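You operate a simulated robot arm through the tools that you are given. There is no shell and no other tool.

Carry out the task below with a simulated robot arm. There is one attempt and no reset: what you move stays moved.

TASK
Put the air back on at about 7 bar.
Fine: mode switch to 0 and drain valve shut before the air valve opens.

It is judged by the outcome, as a careful person would: the job done as asked, and still so three seconds after it is handed in. It fails if anything else is knocked over, pushed out of place, dropped, spilled or broken.

THE ROBOT
A 7-joint arm with a two-finger parallel gripper, fixed in place. Base frame: the origin is at the foot of the arm, x ahead of it, y to its left, z up. Lengths are in cm, angles in degrees, forces in N, time in s.
Its first joint turns from -166.0 to 166.0 degrees. Payload 4.4 kg.
Tool frame: the origin (TCP) lies between the finger pads and is the grasp point; the fingertips stand 2.3 cm ahead of it; z points along the fingers, y is the line along which they close. The gripper opens to 9.4 cm. The fingers are 3.8 cm wide and 1 cm thick; the gripper's body (5.4 by 9.6 cm) begins 3.9 cm behind the TCP.
Orientation is told as [roll, pitch, yaw] about the base's x, y, z axes, in that order, counted from this pose: with the fingers straight down and closing along the base's y, the tool's x points along the base's -x, its y along +y and its z along -z.

THE INTERFACE
- The arm moves only by the tool jog_arm. Its argument "steps" is a list of rows, each a list of 7 numbers: the turn, a rotation vector about the tool's x, y, z in units of 5 degrees (1.0 is 5 degrees), then the shift along the tool's x, y, z in units of 40 mm (1.0 is 40 mm), then the gripper command, from -1 (fully open) to 1 (shut), values between in proportion. In form: [[wx, wy, wz, x, y, z, hand], ...]. A call has 1 to 20 rows; each row shifts and turns the commanded pose from where the row before left it, along the tool's axes as they then stand. A call with a number of a shift or a turn outside -1 to 1 is refused whole. Rows are played at 5 a second. More than 5 cm and 8.6 degrees between two rows, or a gripper value outside its range, and nothing of the call is played. Where a pose cannot be reached the arm comes as near as it can. A force on the tool above 40 N (or 10 N above the force at the start of the call, whichever is more), or a blocked arm, ends the call early, and 0.2 s more pass. The fingers move at their own pace (about 7.2 cm/s each) and stop on an object; they squeeze with about 42 N. The grip force told is the motor's: it shows also when the fingers shut on nothing. Time passes only in rows, and 0.2 s behind the last, so rows that do not move let the fingers close. It gives the time, the measured TCP pose, the force on the tool (base axes), the opening and the grip force at its end, in the units of the frame above (readings bear some noise), with the torque about the TCP (base axes, N m) and any sound that the robot's microphone picked up.
- Cameras (640 x 400 px; columns grow to the right, rows downward): "scene" is fixed at [22.11, -63.9, 158.74]; the picture's right is [0.62, -0.78, 0.00], its down [-0.28, -0.23, -0.93] and it looks along [0.73, 0.58, -0.36] (base axes); focal length 320 px, centre (320, 200). "wrist" rides on the gripper at [8.6, 1.6, -7.4] in the tool frame; the picture's right is [-0.18, 0.98, 0.00], its down [-0.58, -0.11, -0.81] and it looks along [-0.79, -0.15, 0.59] (tool axes); focal length 243 px, centre (320, 200). There is no depth. A picture from a camera that has moved, and an enlarged one, comes with that camera's place and axes in the base frame and with its lens. The place of the scene camera against the robot may be out by one fixed shift of up to 1.8 cm in any direction.
- camera(camera): a new picture of that camera. It takes no simulated time.
- enlarge(camera, box): a new picture of the part [left, top, right, bottom] of that camera's present view, enlarged. It takes no simulated time.
- job_done(): hands the job in; it is judged then, once.

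Nothing tells you positions but the pictures and the camera data. Unless the task says otherwise, let go and move clear before handing in.

The tools are called after ">>>" as name(argument=value, ...) on one line, values as JSON. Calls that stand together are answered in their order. jog_arm: Moves the arm, as the interface text tells. Its arguments: {"type":"object","properties":{"steps":{"type":"array","items":{"type":"array","items":{"type":"number"}}}},"required":["steps"]} The other tools are called the same way: camera (camera) takes a picture; enlarge (camera, box) takes an enlarged picture of a part of a camera's view; job_done () hands the job in.

At the start:

```text
time: 0.0
ee_pos: [66.27, 5.31, 137.84]
ee_rot: [-0.1, 0.0, 0.0]
contact_force: [0.5, -0.2, 0.3]
ft_torque: [0.02, 0.0, 0.02]
finger_gap: 9.43
grip_force: 0.0
```

scene: 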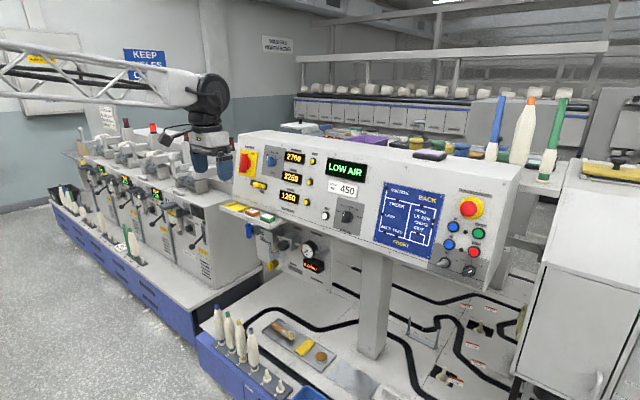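
wrist: 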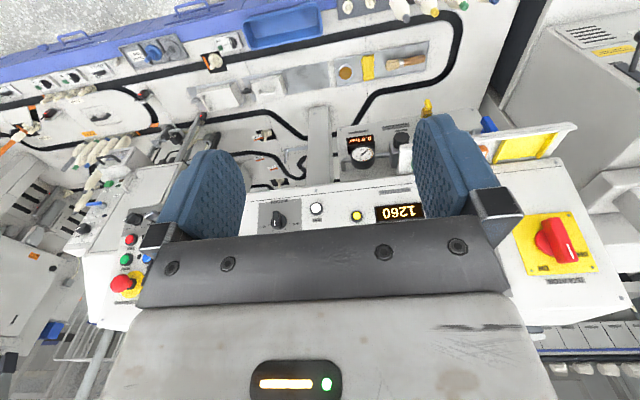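

I see a textile machine control panel with "LOW AIR" displayed and, below it, an air unit with a gauge. I'll take enlarged looks first.

>>> enlarge(camera="scene", box=[220, 120, 380, 220])

>>> enlarge(camera="scene", box=[230, 200, 390, 300])

>>> enlarge(camera="scene", box=[360, 170, 520, 290])

>>> enlarge(camera="wrist", box=[320, 80, 580, 240])

```text
4.00 times, centred on (300, 170) of scene
camera zoom: at [22.11, -63.9, 158.74], right [0.62, -0.78, 0.0], down [-0.28, -0.23, -0.93], along [0.73, 0.58, -0.36], focal length 1282 px, centre (400, 320)
```

zoom: 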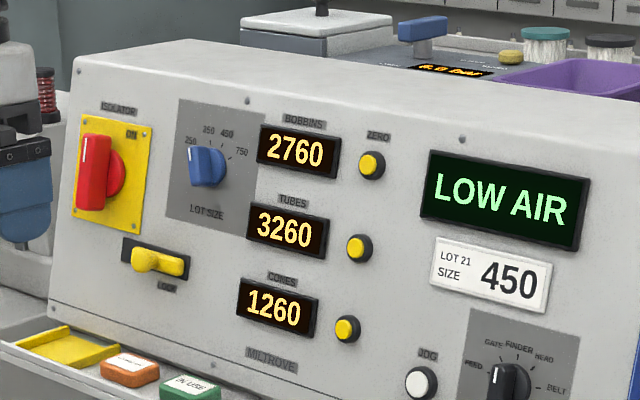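

```text
4.00 times, centred on (310, 250) of scene
camera zoom: at [22.11, -63.9, 158.74], right [0.62, -0.78, 0.0], down [-0.28, -0.23, -0.93], along [0.73, 0.58, -0.36], focal length 1282 px, centre (360, 0)
```

zoom: 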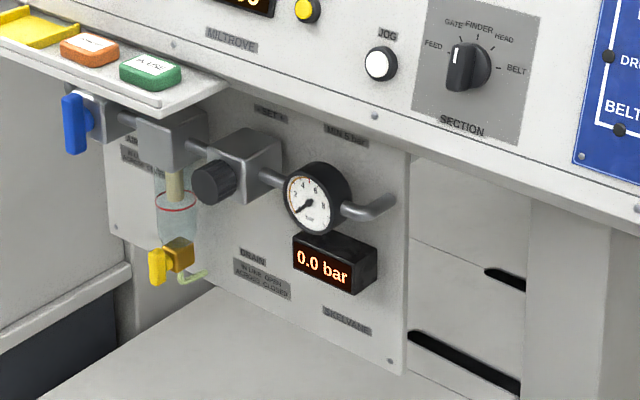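

```text
3.33 times, centred on (440, 230) of scene
camera zoom: at [22.11, -63.9, 158.74], right [0.62, -0.78, 0.0], down [-0.28, -0.23, -0.93], along [0.73, 0.58, -0.36], focal length 1068 px, centre (-80, 100)
```

zoom: 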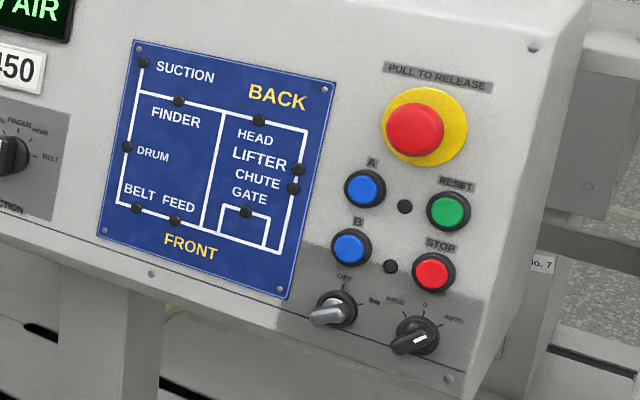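

```text
2.46 times, centred on (450, 160) of wrist
camera zoom: at [57.67, 6.79, 145.33], right [0.18, 0.98, 0.0], down [0.58, -0.11, 0.81], along [0.79, -0.15, -0.59], focal length 597 px, centre (0, 298)
```

zoom: 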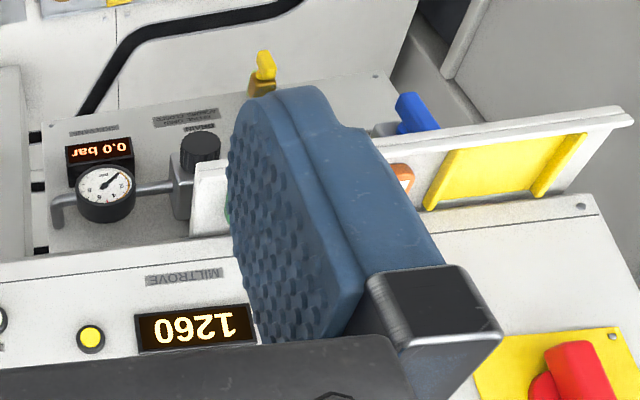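

The panel has a mode switch (HAND/0/AUTO) at its lower right. The air unit under it has a blue valve, a yellow drain valve and a regulator. There also seems to be a second air unit on top of the machine, so I'll look closer.

>>> enlarge(camera="scene", box=[430, 230, 494, 280])

>>> enlarge(camera="scene", box=[280, 110, 376, 170])

>>> enlarge(camera="scene", box=[240, 215, 320, 275])

>>> enlarge(camera="scene", box=[280, 220, 340, 290])

>>> enlarge(camera="scene", box=[200, 190, 300, 250])

>>> enlarge(camera="scene", box=[190, 270, 350, 400])

>>> enlarge(camera="scene", box=[160, 60, 260, 180])

```text
8.00 times, centred on (462, 255) of scene
camera zoom: at [22.11, -63.9, 158.74], right [0.62, -0.78, 0.0], down [-0.28, -0.23, -0.93], along [0.73, 0.58, -0.36], focal length 2563 px, centre (-816, -240)
```

zoom: 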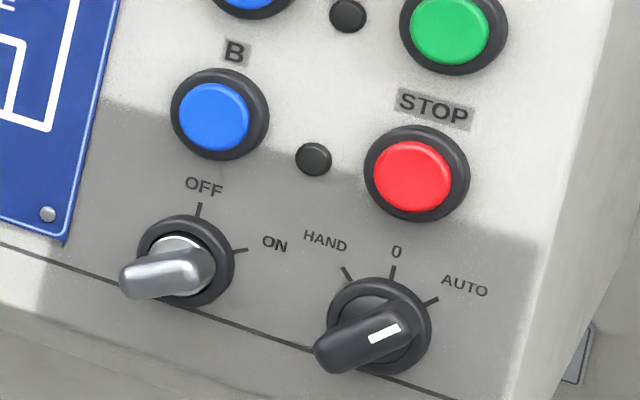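

```text
6.67 times, centred on (328, 140) of scene
camera zoom: at [22.11, -63.9, 158.74], right [0.62, -0.78, 0.0], down [-0.28, -0.23, -0.93], along [0.73, 0.58, -0.36], focal length 2136 px, centre (267, 600)
```

zoom: 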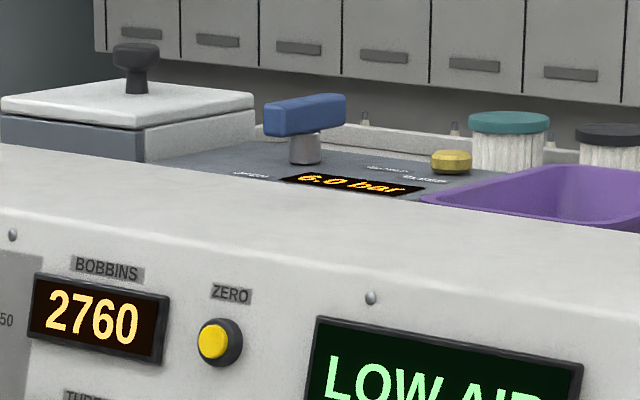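

```text
6.67 times, centred on (280, 245) of scene
camera zoom: at [22.11, -63.9, 158.74], right [0.62, -0.78, 0.0], down [-0.28, -0.23, -0.93], along [0.73, 0.58, -0.36], focal length 2136 px, centre (587, -100)
```

zoom: 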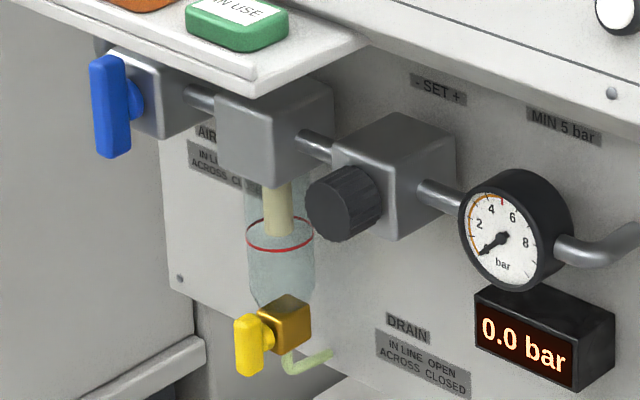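

```text
5.71 times, centred on (310, 255) of scene
camera zoom: at [22.11, -63.9, 158.74], right [0.62, -0.78, 0.0], down [-0.28, -0.23, -0.93], along [0.73, 0.58, -0.36], focal length 1831 px, centre (377, -114)
```

zoom: 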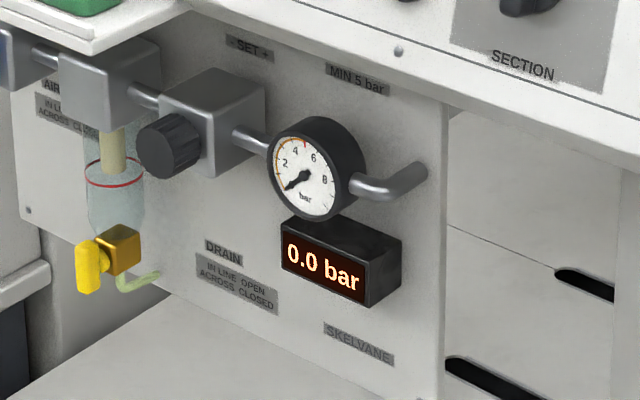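

```text
6.40 times, centred on (250, 220) of scene
camera zoom: at [22.11, -63.9, 158.74], right [0.62, -0.78, 0.0], down [-0.28, -0.23, -0.93], along [0.73, 0.58, -0.36], focal length 2050 px, centre (768, 72)
```

zoom: 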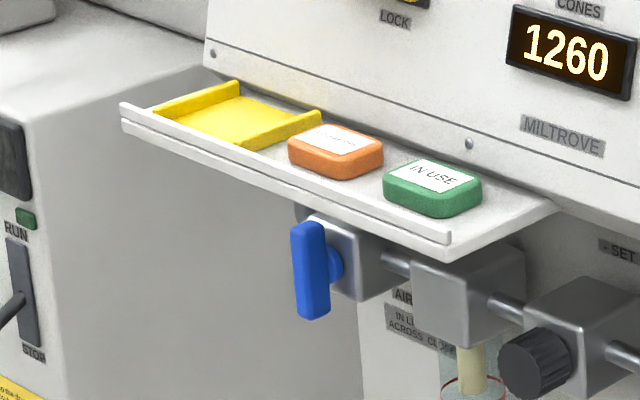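

```text
3.08 times, centred on (270, 335) of scene
camera zoom: at [22.11, -63.9, 158.74], right [0.62, -0.78, 0.0], down [-0.28, -0.23, -0.93], along [0.73, 0.58, -0.36], focal length 986 px, centre (474, -215)
```

zoom: 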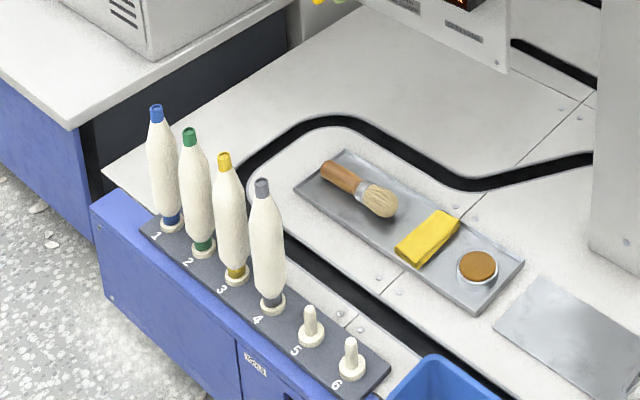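

```text
3.33 times, centred on (210, 120) of scene
camera zoom: at [22.11, -63.9, 158.74], right [0.62, -0.78, 0.0], down [-0.28, -0.23, -0.93], along [0.73, 0.58, -0.36], focal length 1068 px, centre (687, 467)
```

zoom: 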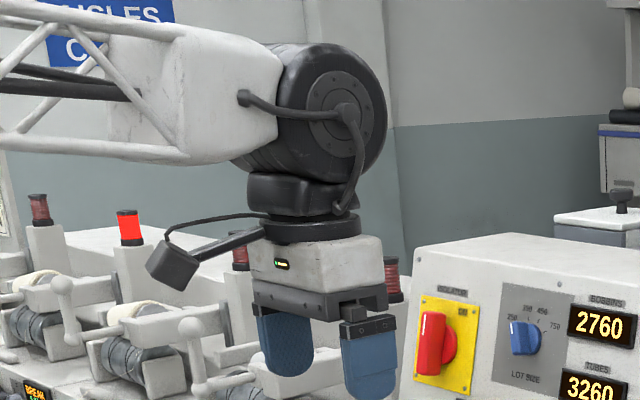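

The blue air valve handle is vertical across a horizontal pipe, so it is closed. The yellow drain handle is in line with its vertical line, so it is open, and the mode switch points to AUTO. By triangulation the mode knob is near (93,-51,118), the blue handle near (104,42,93), the drain near (105,31,79) and the regulator near (104,20,93). I'll tilt the tool toward the sloping panel and slide towards the mode knob for a closer look.

>>> jog_arm(steps=[[0, -1, 0, 0, -1, 0, -1], [0, -1, 0, 0, -1, 0, -1], [0, -1, 0, 0, -1, 0, -1], [0, -1, 0, 0, -1, 0, -1], [0, -1, 0, 0, -1, 0, -1], [0, -1, 0, 0, -1, 0, -1], [0, -1, 0, 0, -1, 0, -1], [0, -1, 0, 0, -1, 0, -1], [0, 0, 0, 0, -1, 0, -1], [0, 0, 0, 0, -1, 0, -1], [0, 0, 0, 0, -1, 0, -1], [0, 0, 0, 0, -1, 0, -1]])

>>> camera(camera="wrist")

>>> camera(camera="scene")

```text
time: 2.6
ee_pos: [66.37, -42.92, 137.96]
ee_rot: [-0.1, -40.1, 0.2]
contact_force: [-0.3, -1.3, 0.1]
ft_torque: [0.04, 0.01, -0.01]
finger_gap: 9.37
grip_force: 0.0
```

```text
taken
camera wrist: at [54.92, -41.31, 138.05], right [0.14, 0.98, 0.12], down [-0.07, -0.11, 0.99], along [0.99, -0.15, 0.06], focal length 243 px, centre (320, 200)
```

wrist: 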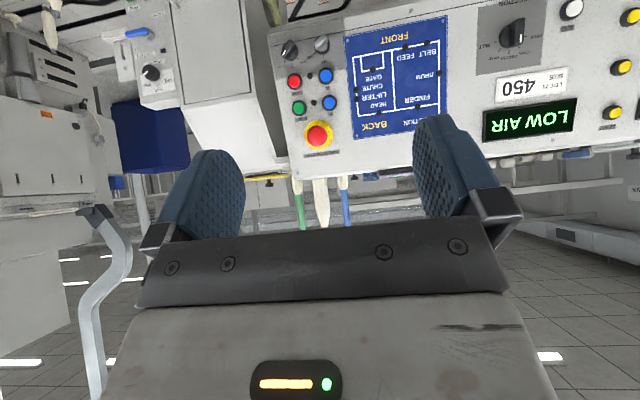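

```text
taken
```

scene: 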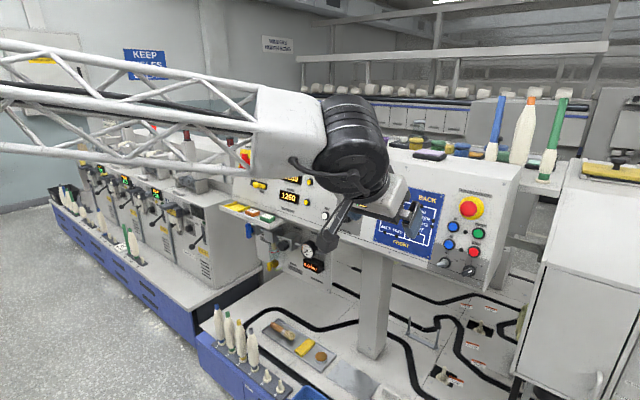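

The closer view puts the panel steep, only about 7–12° off vertical, and the mode knob near (99,-50,113). I'll level the tool to about −80° pitch and approach to a standoff.

>>> jog_arm(steps=[[0, -1, 0, 0, -0.235, 0, -1], [0, -1, 0, 0, -0.235, 0, -1], [0, -1, 0, 0, -0.235, 0, -1], [0, -1, 0, 0, -0.235, 0, -1], [0, -1, 0, 0, -0.235, 0, -1], [0, -1, 0, 0, -0.235, 0, -1], [0, -1, 0, 0, -0.235, 0, -1], [0, -1, 0, 0, -0.235, 0, -1], [0, 0, 0, 0.82, 0, 0.65, -1], [0, 0, 0, 0.82, 0, 0.65, -1], [0, 0, 0, 0.82, 0, 0.65, -1], [0, 0, 0, 0.82, 0, 0.65, -1], [0, 0, 0, 0.82, 0, 0.65, -1], [0, 0, 0, 0.82, 0, 0.65, -1]])

>>> camera(camera="wrist")

>>> camera(camera="scene")

```text
time: 5.8
ee_pos: [80.0, -46.25, 118.5]
ee_rot: [-7.0, -81.2, 9.4]
contact_force: [0.0, 0.6, -0.4]
ft_torque: [0.03, 0.03, -0.03]
finger_gap: 9.36
grip_force: 0.2
stopped in row 14: the arm was blocked; the commanded pose is now the measured one
```

```text
taken
camera wrist: at [71.24, -45.28, 111.02], right [-0.02, 0.99, 0.16], down [-0.7, -0.13, 0.7], along [0.71, -0.1, 0.7], focal length 243 px, centre (320, 200)
```

wrist: 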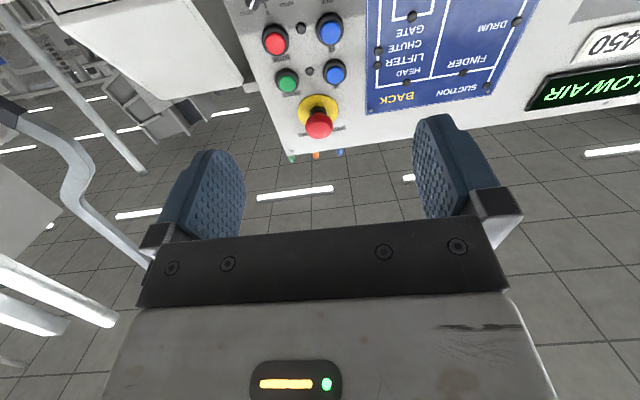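

```text
taken
```

scene: 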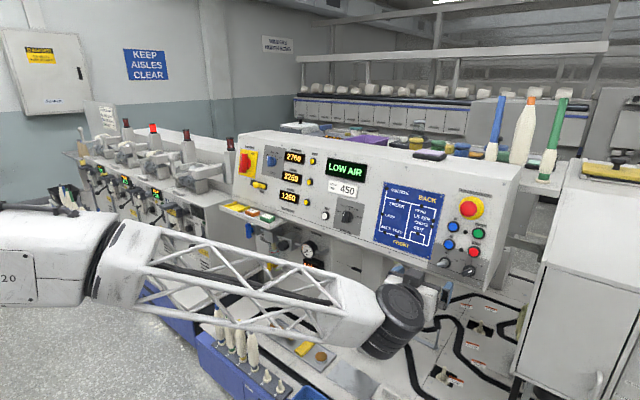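

The arm stopped early, so I'll check whether it is touching anything.

>>> enlarge(camera="scene", box=[180, 220, 340, 400])

>>> enlarge(camera="scene", box=[340, 220, 500, 380])

```text
2.22 times, centred on (260, 310) of scene
camera zoom: at [22.11, -63.9, 158.74], right [0.62, -0.78, 0.0], down [-0.28, -0.23, -0.93], along [0.73, 0.58, -0.36], focal length 712 px, centre (453, -44)
```

zoom: 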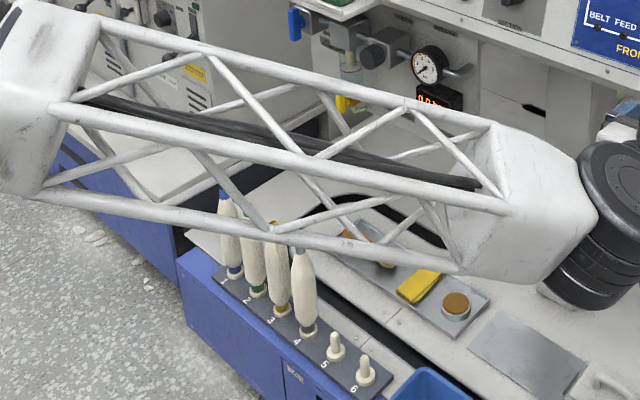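

```text
2.50 times, centred on (420, 300) of scene
camera zoom: at [22.11, -63.9, 158.74], right [0.62, -0.78, 0.0], down [-0.28, -0.23, -0.93], along [0.73, 0.58, -0.36], focal length 801 px, centre (70, -50)
```

zoom: 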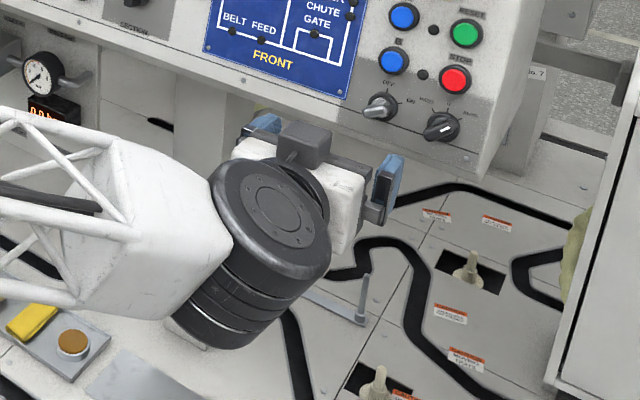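

Nothing seems touched: the truss forearm is well above the bobbins, so this is probably a joint limit. I'll probe with small moves toward −y.

>>> jog_arm(steps=[[0, 0, 0, 0, -0.3, 0, -1], [0, 0, 0, 0, -0.3, 0, -1], [0, 0, 0, 0, -0.3, 0, -1]])

```text
time: 6.8
ee_pos: [81.29, -46.91, 120.82]
ee_rot: [-14.3, -82.0, 18.6]
contact_force: [-0.6, -0.6, 0.4]
ft_torque: [0.01, 0.01, 0.0]
finger_gap: 9.39
grip_force: 0.1
stopped in row 3: the arm was blocked; the commanded pose is now the measured one
```

The pose drifts instead of moving, which fits the wrist's bend limit: the forearm slopes down while the tool is level. I'll relax the pitch to about −60°, correct the yaw, then extend forward where the forearm is flatter.

>>> jog_arm(steps=[[0.2, 1, 0, 0, 0, 0, -1], [0.2, 1, 0, 0, 0, 0, -1], [0.2, 1, 0, 0, 0, 0, -1], [0.2, 1, 0, 0, 0, 0, -1], [0, 0, 0, 0, -0.3, 0, -1], [0, 0, 0, 0, -0.3, 0, -1], [0, 0, 0, 0, -0.3, 0, -1]])

```text
time: 8.4
ee_pos: [80.99, -50.84, 121.19]
ee_rot: [-7.0, -62.3, 6.5]
contact_force: [-0.1, 0.7, -0.3]
ft_torque: [0.02, 0.01, 0.02]
finger_gap: 9.4
grip_force: 0.0
```

That works. I'll correct the small roll, move toward the knob and take another picture.

>>> jog_arm(steps=[[0, 0, 0.7, 0, 0, 0, -1], [0, 0, 0, -0.11, 0, 0.6, -1], [0, 0, 0, -0.11, 0, 0.6, -1], [0, 0, 0, -0.11, 0, 0.6, -1], [0, -1, 0, 0, 0, 0, -1], [0, 0, 0, 0, 0, 0, -1]])

>>> camera(camera="wrist")

>>> camera(camera="scene")

```text
time: 9.8
ee_pos: [88.09, -50.92, 118.9]
ee_rot: [-0.2, -67.5, -1.1]
contact_force: [0.2, 0.0, -1.1]
ft_torque: [-0.01, -0.02, -0.01]
finger_gap: 9.4
grip_force: 0.0
```

```text
taken
camera wrist: at [77.92, -49.22, 113.66], right [0.09, 0.98, 0.17], down [-0.53, -0.1, 0.85], along [0.85, -0.17, 0.51], focal length 243 px, centre (320, 200)
```

wrist: 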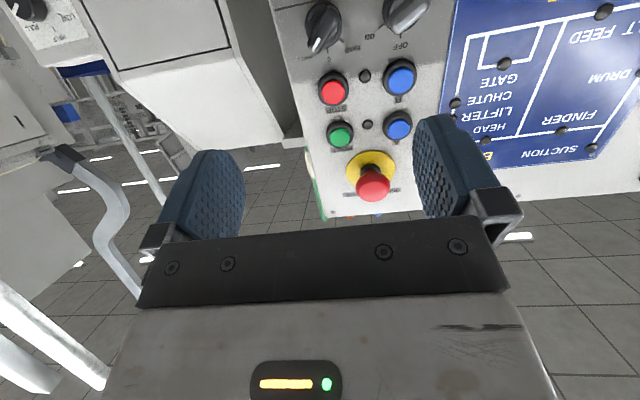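

```text
taken
```

scene: 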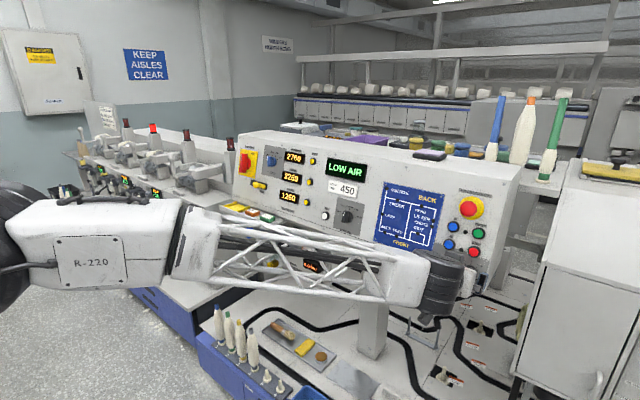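

>>> enlarge(camera="wrist", box=[270, 0, 430, 100])

>>> enlarge(camera="wrist", box=[280, 100, 440, 240])

```text
4.00 times, centred on (350, 50) of wrist
camera zoom: at [77.92, -49.22, 113.66], right [0.09, 0.98, 0.17], down [-0.53, -0.1, 0.85], along [0.85, -0.17, 0.51], focal length 970 px, centre (200, 800)
```

zoom: 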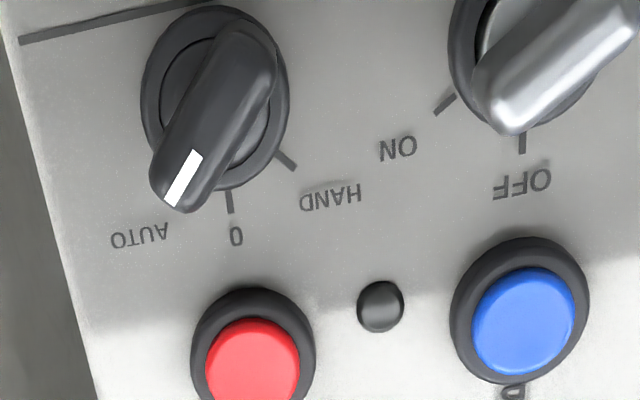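

```text
2.86 times, centred on (360, 170) of wrist
camera zoom: at [77.92, -49.22, 113.66], right [0.09, 0.98, 0.17], down [-0.53, -0.1, 0.85], along [0.85, -0.17, 0.51], focal length 693 px, centre (206, 286)
```

zoom: 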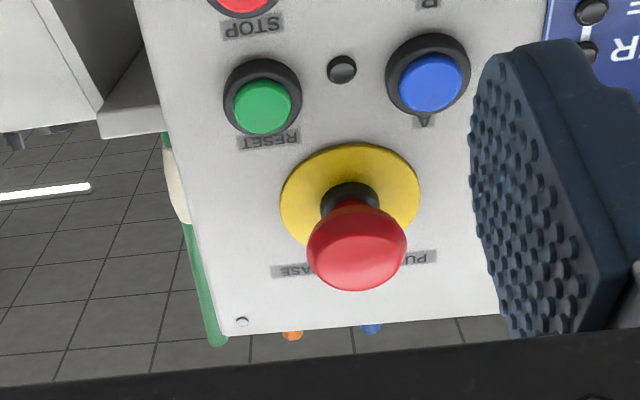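

The mode switch is at AUTO, with 0 straight up and detents about 45° apart. From the wrist views the knob centre is about (102.7,−51.0,111.4) on a panel about 13° off vertical. I'll try pitch −77°, move to a standoff, turn the gripper +45° to match the lever, and narrow the fingers.

>>> jog_arm(steps=[[0, -0.95, 0, 0, 0, 0, 0], [0, -0.95, 0, 0, 0, 0, 0.3], [0, 0, 0, 0.5, 0, 0.5, 0.3], [0, 0, 0, 0.49, 0, 0.5, 0.3], [0, 0, 0, 0, 0, 0, 0.3]])

>>> camera(camera="wrist")

```text
time: 11.0
ee_pos: [90.89, -50.99, 114.18]
ee_rot: [-0.6, -77.1, -0.7]
contact_force: [-0.4, 0.2, -0.1]
ft_torque: [0.0, 0.0, 0.0]
finger_gap: 3.3
grip_force: 0.0
```

```text
taken
camera wrist: at [81.85, -49.32, 107.29], right [0.06, 0.98, 0.18], down [-0.66, -0.09, 0.75], along [0.75, -0.16, 0.64], focal length 243 px, centre (320, 200)
```

wrist: 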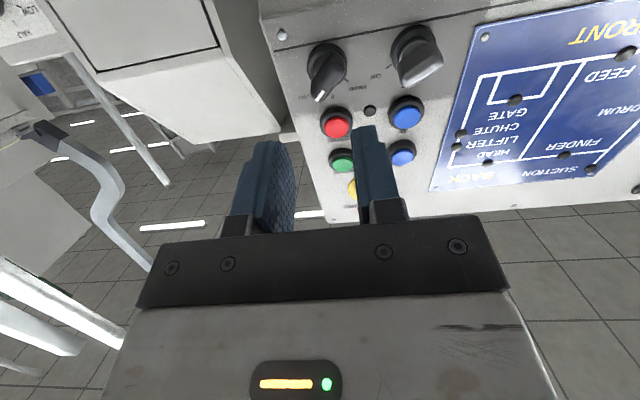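

The pose was reached and the knob still triangulates to (102.6,−50.9,111.4). Now I'll rotate the gripper +45° about its axis.

>>> jog_arm(steps=[[0, 0, 1, 0, 0, 0, 0.3], [0, 0, 1, 0, 0, 0, 0.3], [0, 0, 1, 0, 0, 0, 0.3], [0, 0, 1, 0, 0, 0, 0.3], [0, 0, 1, 0, 0, 0, 0.3], [0, 0, 1, 0, 0, 0, 0.3], [0, 0, 1, 0, 0, 0, 0.3], [0, 0, 1, 0, 0, 0, 0.3], [0, 0, 1, 0, 0, 0, 0.3], [0, 0, 0, 0, 0, 0, 0.3]])

>>> camera(camera="wrist")

>>> enlarge(camera="scene", box=[400, 200, 528, 300])

```text
time: 13.2
ee_pos: [90.93, -51.11, 114.19]
ee_rot: [72.0, -43.5, -78.6]
contact_force: [-0.1, -0.3, -0.6]
ft_torque: [0.0, 0.02, 0.0]
finger_gap: 3.3
grip_force: 0.1
```

```text
taken
camera wrist: at [82.79, -43.68, 110.93], right [0.2, 0.56, 0.8], down [-0.72, -0.47, 0.51], along [0.66, -0.68, 0.31], focal length 243 px, centre (320, 200)
```

wrist: 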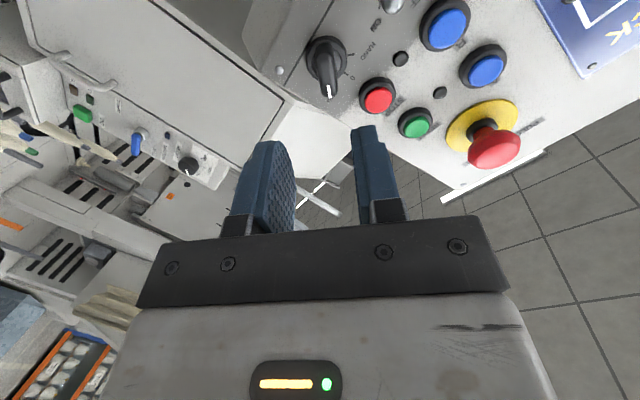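

```text
4.00 times, centred on (464, 250) of scene
camera zoom: at [22.11, -63.9, 158.74], right [0.62, -0.78, 0.0], down [-0.28, -0.23, -0.93], along [0.73, 0.58, -0.36], focal length 1282 px, centre (-256, 0)
```

zoom: 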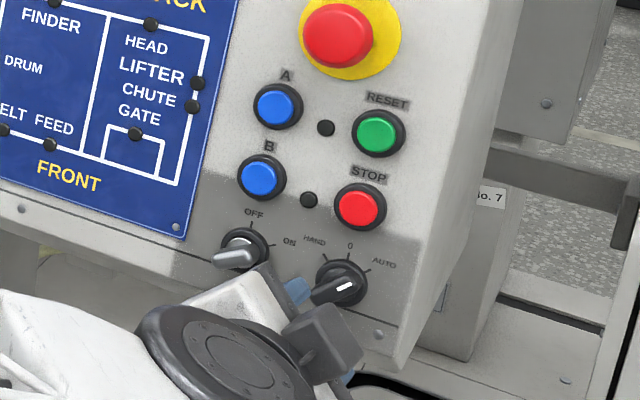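

The lever now lies in line with the finger direction. I'll shift sideways slightly (0.4, 0.3 cm) and advance 5 cm, then look.

>>> jog_arm(steps=[[0, 0, 0, 0.1, 0.07, 0.4, 0.3], [0, 0, 0, 0, 0, 0.4, 0.3], [0, 0, 0, 0, 0, 0.45, 0.3], [0, 0, 0, 0, 0, 0, 0.3]])

>>> camera(camera="wrist")

>>> enlarge(camera="scene", box=[420, 220, 500, 290])

```text
time: 14.2
ee_pos: [95.86, -50.65, 113.09]
ee_rot: [71.9, -43.8, -78.6]
contact_force: [-0.4, 0.6, -0.4]
ft_torque: [-0.04, -0.01, 0.0]
finger_gap: 3.28
grip_force: 0.0
```

```text
taken
camera wrist: at [87.71, -43.3, 109.62], right [0.2, 0.56, 0.8], down [-0.72, -0.47, 0.51], along [0.66, -0.68, 0.31], focal length 243 px, centre (320, 200)
```

wrist: 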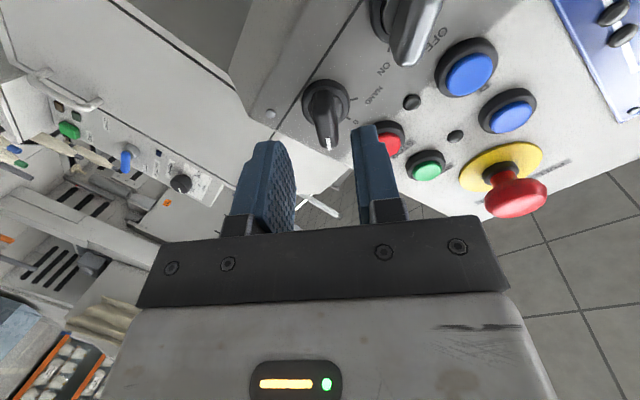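

```text
5.71 times, centred on (460, 255) of scene
camera zoom: at [22.11, -63.9, 158.74], right [0.62, -0.78, 0.0], down [-0.28, -0.23, -0.93], along [0.73, 0.58, -0.36], focal length 1831 px, centre (-480, -114)
```

zoom: 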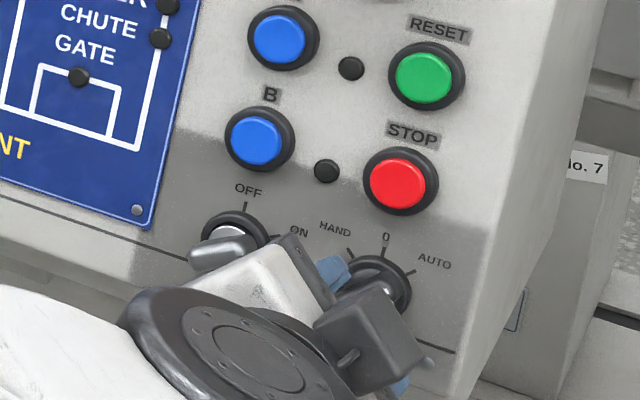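

The knob is between the fingers and off by about 0.3 cm along the tool's y. I'll correct that and advance the last 3.7 cm.

>>> jog_arm(steps=[[0, 0, 0, 0, 0.07, 0.3, 0.3], [0, 0, 0, 0, 0, 0.3, 0.3], [0, 0, 0, 0, 0, 0.3, 0.3], [0, 0, 0, 0, 0, 0, 0.3]])

>>> camera(camera="wrist")

>>> enlarge(camera="wrist", box=[220, 80, 420, 240])

```text
time: 15.2
ee_pos: [99.44, -50.6, 112.4]
ee_rot: [72.0, -43.7, -78.6]
contact_force: [-0.3, -1.4, -0.1]
ft_torque: [-0.01, -0.02, -0.01]
finger_gap: 3.27
grip_force: 0.1
```

```text
taken
camera wrist: at [91.29, -43.24, 109.08], right [0.2, 0.56, 0.8], down [-0.72, -0.47, 0.51], along [0.66, -0.68, 0.31], focal length 243 px, centre (320, 200)
```

wrist: 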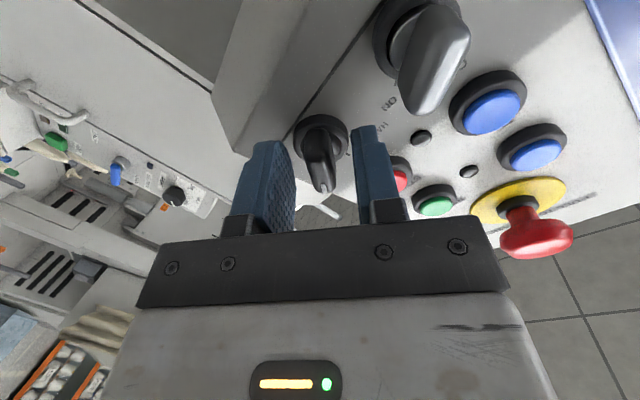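

```text
2.50 times, centred on (320, 160) of wrist
camera zoom: at [91.29, -43.24, 109.08], right [0.2, 0.56, 0.8], down [-0.72, -0.47, 0.51], along [0.66, -0.68, 0.31], focal length 606 px, centre (320, 300)
```

zoom: 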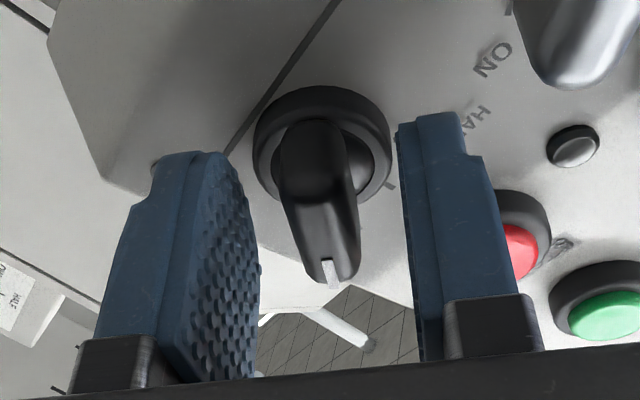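

The lever sits centred between the fingers. I'll close on it.

>>> jog_arm(steps=[[0, 0, 0, 0, 0, 0.05, 0.5], [0, 0, 0, 0, 0, 0, 0.7], [0, 0, 0, 0, 0, 0, 1], [0, 0, 0, 0, 0, 0, 1], [0, 0, 0, 0, 0, 0, 1]])

>>> enlarge(camera="wrist", box=[220, 80, 420, 240])

```text
time: 16.4
ee_pos: [99.56, -50.59, 112.25]
ee_rot: [72.0, -43.7, -78.6]
contact_force: [0.7, 4.2, 1.9]
ft_torque: [0.04, -0.15, 0.39]
finger_gap: 1.28
grip_force: 45.0
```

```text
2.50 times, centred on (320, 160) of wrist
camera zoom: at [91.44, -43.22, 109.03], right [0.2, 0.56, 0.8], down [-0.72, -0.47, 0.51], along [0.66, -0.68, 0.31], focal length 606 px, centre (320, 300)
```

zoom: 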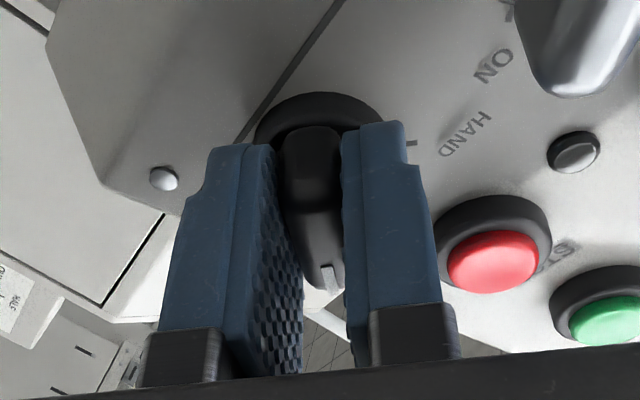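

The lever is gripped with low side force. I'll rotate −45° about the tool axis toward 0.

>>> jog_arm(steps=[[0, 0, -0.6, 0, 0, 0, 1], [0, 0, -0.6, 0, 0, 0, 1], [0, 0, -0.6, 0, 0, 0, 1], [0, 0, -0.6, 0, 0, 0, 1], [0, 0, -0.6, 0, 0, 0, 1], [0, 0, -0.6, 0, 0, 0, 1], [0, 0, -0.6, 0, 0, 0, 1], [0, 0, -0.6, 0, 0, 0, 1], [0, 0, -0.6, 0, 0, 0, 1], [0, 0, -0.6, 0, 0, 0, 1], [0, 0, -0.6, 0, 0, 0, 1], [0, 0, -0.6, 0, 0, 0, 1], [0, 0, -0.6, 0, 0, 0, 1], [0, 0, -0.6, 0, 0, 0, 1], [0, 0, -0.6, 0, 0, 0, 1], [0, 0, 0, 0, 0, 0, 1]])

>>> camera(camera="wrist")

>>> enlarge(camera="wrist", box=[220, 60, 420, 220])

```text
time: 17.9
ee_pos: [99.69, -50.65, 112.26]
ee_rot: [62.1, -61.2, -66.6]
contact_force: [20.9, -13.8, -2.9]
ft_torque: [0.08, -1.15, 0.18]
finger_gap: 1.32
grip_force: 44.8
stopped in row 7: the force on the tool passed its limit at 43 N (the readings are from after the stop); the commanded pose is now the measured one
```

```text
taken
camera wrist: at [90.91, -45.28, 106.94], right [0.15, 0.8, 0.58], down [-0.69, -0.34, 0.64], along [0.71, -0.5, 0.5], focal length 243 px, centre (320, 200)
```

wrist: 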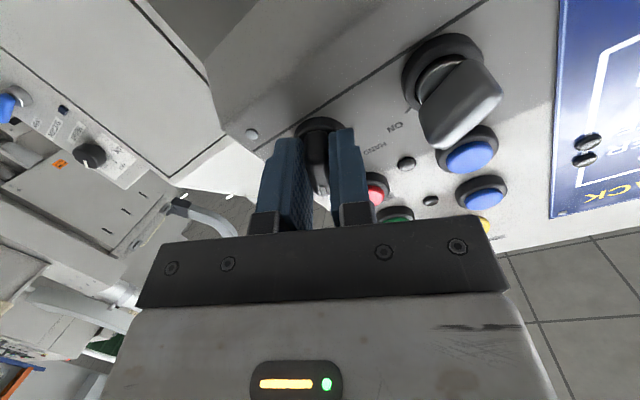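

```text
2.50 times, centred on (320, 140) of wrist
camera zoom: at [90.91, -45.28, 106.94], right [0.15, 0.8, 0.58], down [-0.69, -0.34, 0.64], along [0.71, -0.5, 0.5], focal length 606 px, centre (320, 350)
```

zoom: 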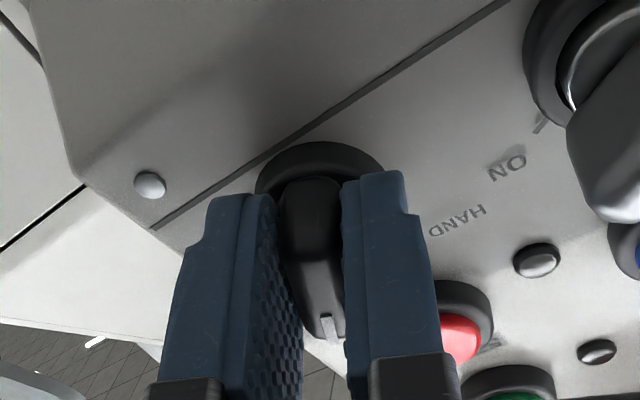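

It's turning (about 18° so far) with some load from a slight axis offset. I'll ease the offset with small shifts, then keep turning.

>>> jog_arm(steps=[[0, 0, 0, 0, -0.02, 0.03, 1], [0, 0, 0, 0, 0, 0, 1]])

```text
time: 18.4
ee_pos: [99.64, -50.63, 112.21]
ee_rot: [62.2, -61.3, -66.5]
contact_force: [-22.1, 7.7, 1.5]
ft_torque: [0.11, -0.96, 0.5]
finger_gap: 1.31
grip_force: 44.9
stopped in row 2: the force on the tool passed its limit at 43 N (the readings are from after the stop); the commanded pose is now the measured one
```

The contact is stiff and I overshot. I'll take back half of the shift and continue in small steps.

>>> jog_arm(steps=[[0, 0, -0.3, 0, 0.007, -0.015, 1], [0, 0, -0.5, 0, 0, 0, 1], [0, 0, -0.5, 0, 0, 0, 1], [0, 0, -0.5, 0, 0, 0, 1], [0, 0, -0.5, 0, 0, 0, 1], [0, 0, -0.5, 0, 0, 0, 1], [0, 0, -0.5, 0, 0, 0, 1], [0, 0, -0.5, 0, 0, 0, 1], [0, 0, 0, 0, 0, 0, 1]])

```text
time: 20.3
ee_pos: [99.56, -50.81, 112.2]
ee_rot: [27.9, -75.3, -30.0]
contact_force: [13.7, -11.4, -1.9]
ft_torque: [0.19, 0.01, 0.7]
finger_gap: 1.32
grip_force: 45.2
stopped in row 9: the force on the tool passed its limit at 41 N (the readings are from after the stop); the commanded pose is now the measured one
```

>>> enlarge(camera="wrist", box=[220, 40, 420, 200])

>>> enlarge(camera="scene", box=[420, 220, 500, 290])

```text
2.50 times, centred on (320, 120) of wrist
camera zoom: at [90.55, -47.93, 105.64], right [0.09, 0.95, 0.29], down [-0.66, -0.16, 0.73], along [0.74, -0.26, 0.62], focal length 606 px, centre (320, 400)
```

zoom: 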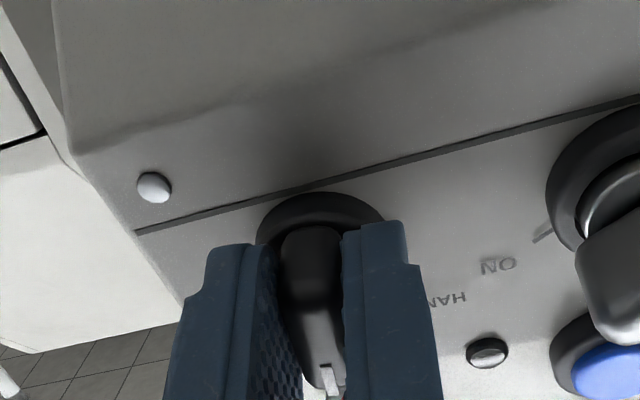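

```text
5.71 times, centred on (460, 255) of scene
camera zoom: at [22.11, -63.9, 158.74], right [0.62, -0.78, 0.0], down [-0.28, -0.23, -0.93], along [0.73, 0.58, -0.36], focal length 1831 px, centre (-480, -114)
```

zoom: 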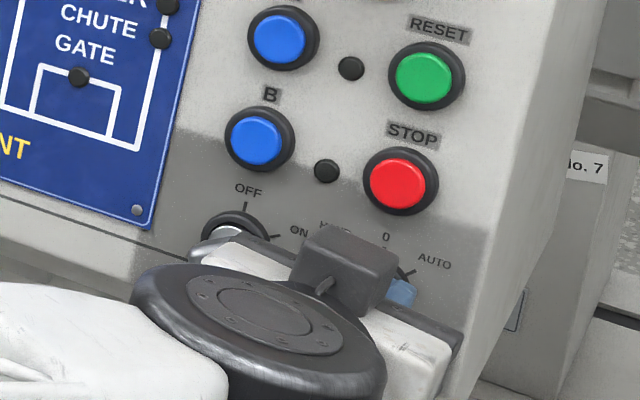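

The lever is near 38° of 45°. I'll turn the last 7°.

>>> jog_arm(steps=[[0, 0, -0.4, 0, -0.01, 0.01, 1], [0, 0, -0.5, 0, 0, 0, 1], [0, 0, -0.5, 0, 0, 0, 1], [0, 0, 0, 0, 0, 0, 1]])

```text
time: 21.3
ee_pos: [99.62, -50.85, 112.28]
ee_rot: [-0.1, -77.1, -1.2]
contact_force: [-6.4, -6.9, 0.3]
ft_torque: [0.17, -0.26, 0.67]
finger_gap: 1.35
grip_force: 45.3
```

The tool is now square, so the lever should be at 0. I'll release, back off and look.

>>> jog_arm(steps=[[0, 0, 0, 0, 0, 0, 0.6], [0, 0, 0, 0, 0, 0, 0.3], [0, 0, 0, 0, 0, -0.5, 0.3], [0, 0, 0, 0, 0, -1, 0.3], [0, 0, 0, 0, 0, -1, 0.3], [0, 0, 0, 0, 0, 0, 0.3]])

>>> camera(camera="wrist")

>>> enlarge(camera="wrist", box=[270, 20, 430, 130])

>>> camera(camera="scene")

```text
time: 22.7
ee_pos: [89.75, -50.5, 114.42]
ee_rot: [-0.1, -77.1, -1.2]
contact_force: [0.7, 0.1, -0.1]
ft_torque: [-0.01, -0.01, -0.02]
finger_gap: 3.28
grip_force: 0.1
```

```text
taken
camera wrist: at [80.66, -48.77, 107.58], right [0.06, 0.98, 0.18], down [-0.66, -0.09, 0.75], along [0.75, -0.17, 0.64], focal length 243 px, centre (320, 200)
```

wrist: 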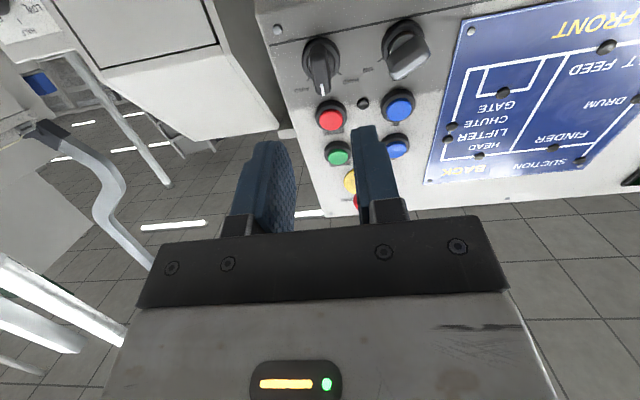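

```text
3.64 times, centred on (350, 75) of wrist
camera zoom: at [80.66, -48.77, 107.58], right [0.06, 0.98, 0.18], down [-0.66, -0.09, 0.75], along [0.75, -0.17, 0.64], focal length 882 px, centre (211, 654)
```

zoom: 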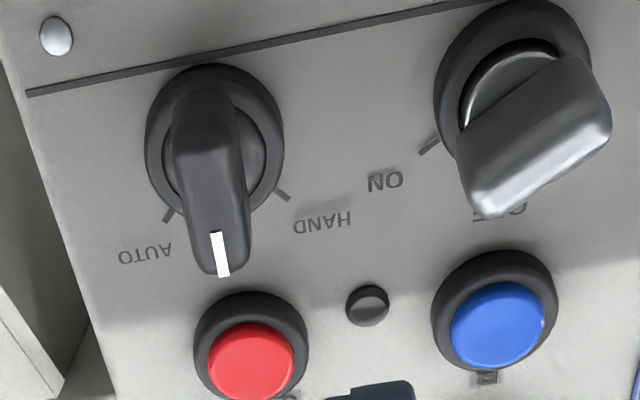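

```text
taken
```

scene: 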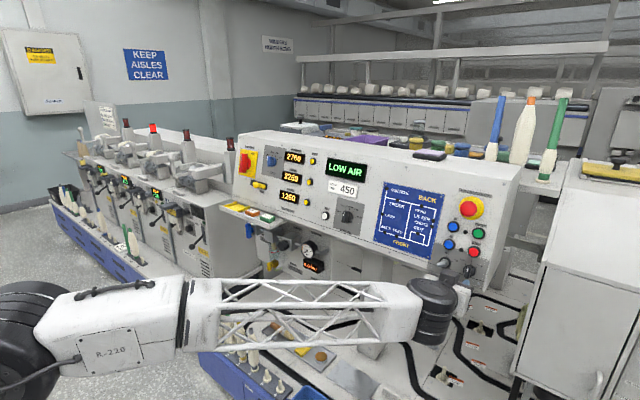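

The mode switch is now at 0 and nothing else moved. Next is the yellow drain valve, so I'll back away with the pitch relaxed and sweep toward +y.

>>> jog_arm(steps=[[0, 1, 0, 0, 0, -0.7, -1], [0, 1, 0, 0, 0, -0.7, -1], [0, 1, 0, 0, 0, -0.7, -1], [0, 0, 0, 0, 1, 0, -1], [0, 0, 0, 0, 1, 0, -1], [0, 0, 0, 0, 1, 0, -1], [0, 0, 0, 0, 1, 0, -1], [0, 0, 0, 0, 1, 0, -1], [0, 0, 0, 0, 1, 0, -1], [0, 0, 0, 0, 1, 0, -1], [0, 0, 0, 0, 1, 0, -1], [0, 0, 0, 0, 1, 0, -1], [0, 0, 0, 0, 1, 0, -1], [0, 0, 0, 0, 1, 0, -1], [0, 0, 0, 0, 1, 0, -1], [0, 0, 0, 0, 1, 0, -1], [0, 0, 0, 0, 1, 0, -1], [0, 0, 0, 0, 1, 0, -1], [0, 0, 0, 0, 1, 0, -1]])

>>> camera(camera="wrist")

>>> camera(camera="scene")

```text
time: 26.7
ee_pos: [83.3, 13.74, 117.02]
ee_rot: [0.0, -62.2, -1.4]
contact_force: [0.3, -0.1, 1.1]
ft_torque: [0.0, -0.02, -0.01]
finger_gap: 9.39
grip_force: 0.1
```

```text
taken
camera wrist: at [72.79, 15.48, 112.87], right [0.11, 0.98, 0.16], down [-0.44, -0.1, 0.89], along [0.89, -0.17, 0.42], focal length 243 px, centre (320, 200)
```

wrist: 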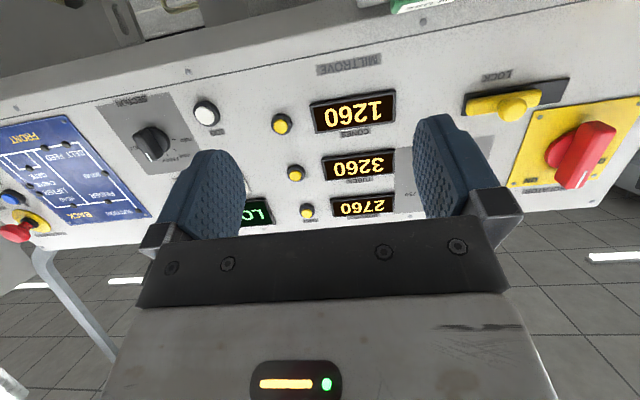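

```text
taken
```

scene: 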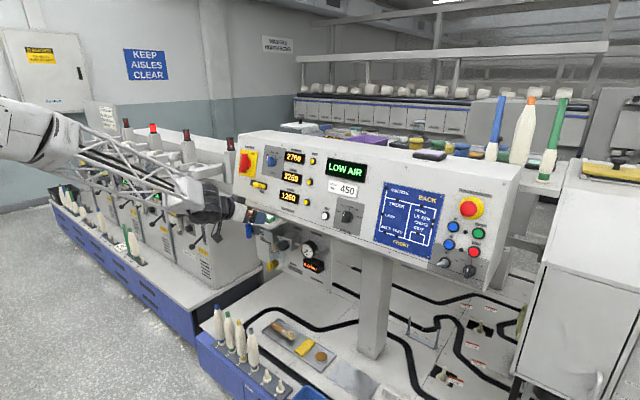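

I'm now in front of the left part of the panel. I'll pull back and lower with less pitch so the wrist camera looks level at the air unit under the shelf.

>>> jog_arm(steps=[[0, 1, 0, 0, 0, -0.5, -1], [0, 1, 0, 0, 0, -0.5, -1], [0, 1, 0, 0, 0, -0.5, -1], [0, 1, 0, 0, 0, -0.5, -1], [0, 0, 0, 0.9, 0.2, 0.62, -1], [0, 0, 0, 0.9, 0.2, 0.62, -1], [0, 0, 0, 0.9, 0.2, 0.62, -1], [0, 0, 0, 0.9, 0.2, 0.62, -1], [0, 0, 0, 0.9, 0.2, 0.62, -1], [0, 0, 0, 0.9, 0.2, 0.62, -1], [0, 0, 0, 0.9, 0.2, 0.62, -1]])

>>> camera(camera="wrist")

>>> camera(camera="scene")

```text
time: 29.1
ee_pos: [69.84, 19.44, 91.88]
ee_rot: [0.0, -42.1, -1.3]
contact_force: [0.4, -0.5, -0.4]
ft_torque: [-0.04, 0.01, -0.01]
finger_gap: 9.39
grip_force: 0.1
```

```text
taken
camera wrist: at [58.53, 21.29, 91.51], right [0.16, 0.98, 0.12], down [-0.11, -0.11, 0.99], along [0.98, -0.17, 0.09], focal length 243 px, centre (320, 200)
```

wrist: 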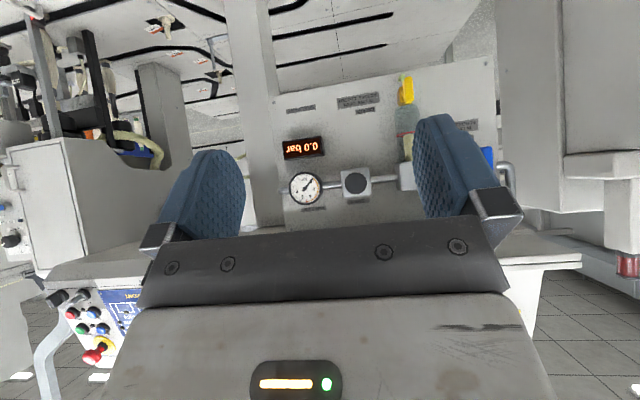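

```text
taken
```

scene: 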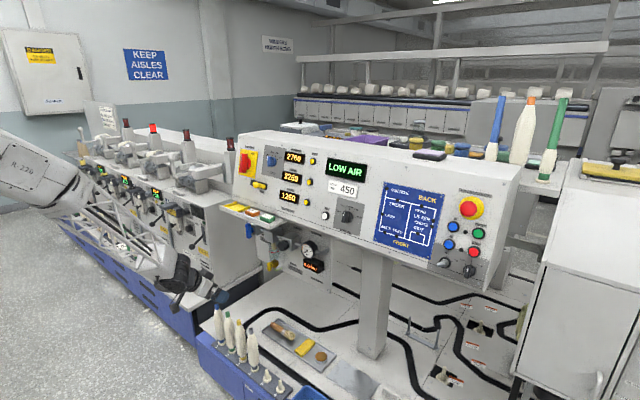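

>>> enlarge(camera="wrist", box=[270, 60, 510, 220])

>>> enlarge(camera="wrist", box=[370, 60, 450, 120])

>>> enlarge(camera="scene", box=[240, 220, 320, 280])

```text
2.50 times, centred on (390, 140) of wrist
camera zoom: at [58.53, 21.29, 91.51], right [0.16, 0.98, 0.12], down [-0.11, -0.11, 0.99], along [0.98, -0.17, 0.09], focal length 606 px, centre (145, 350)
```

zoom: 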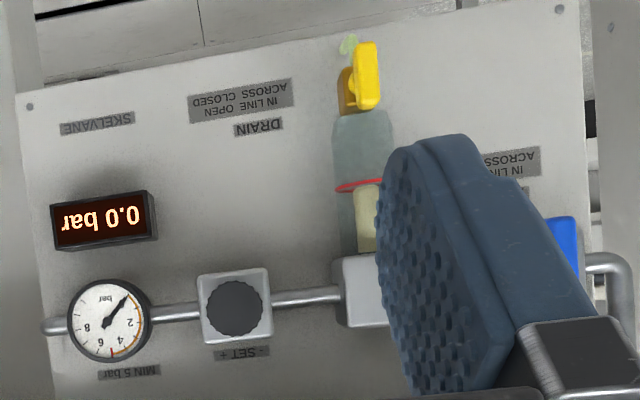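

```text
6.67 times, centred on (410, 90) of wrist
camera zoom: at [58.53, 21.29, 91.51], right [0.16, 0.98, 0.12], down [-0.11, -0.11, 0.99], along [0.98, -0.17, 0.09], focal length 1618 px, centre (-280, 933)
```

zoom: 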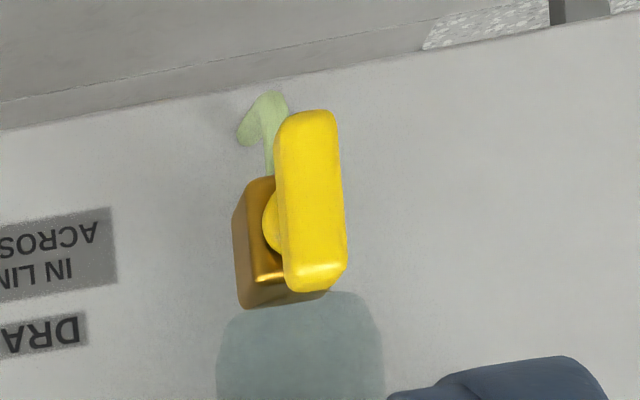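

```text
6.67 times, centred on (280, 250) of scene
camera zoom: at [22.11, -63.9, 158.74], right [0.62, -0.78, 0.0], down [-0.28, -0.23, -0.93], along [0.73, 0.58, -0.36], focal length 2136 px, centre (587, -133)
```

zoom: 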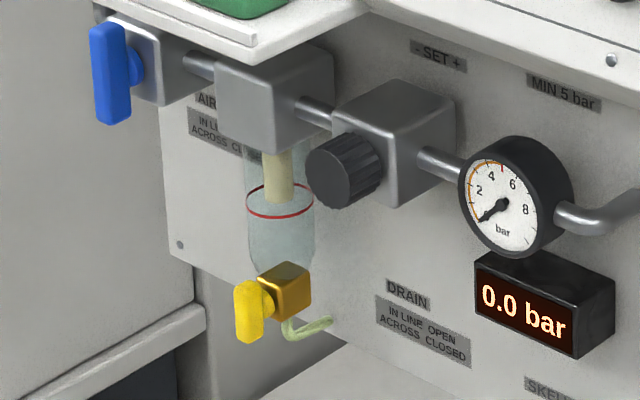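

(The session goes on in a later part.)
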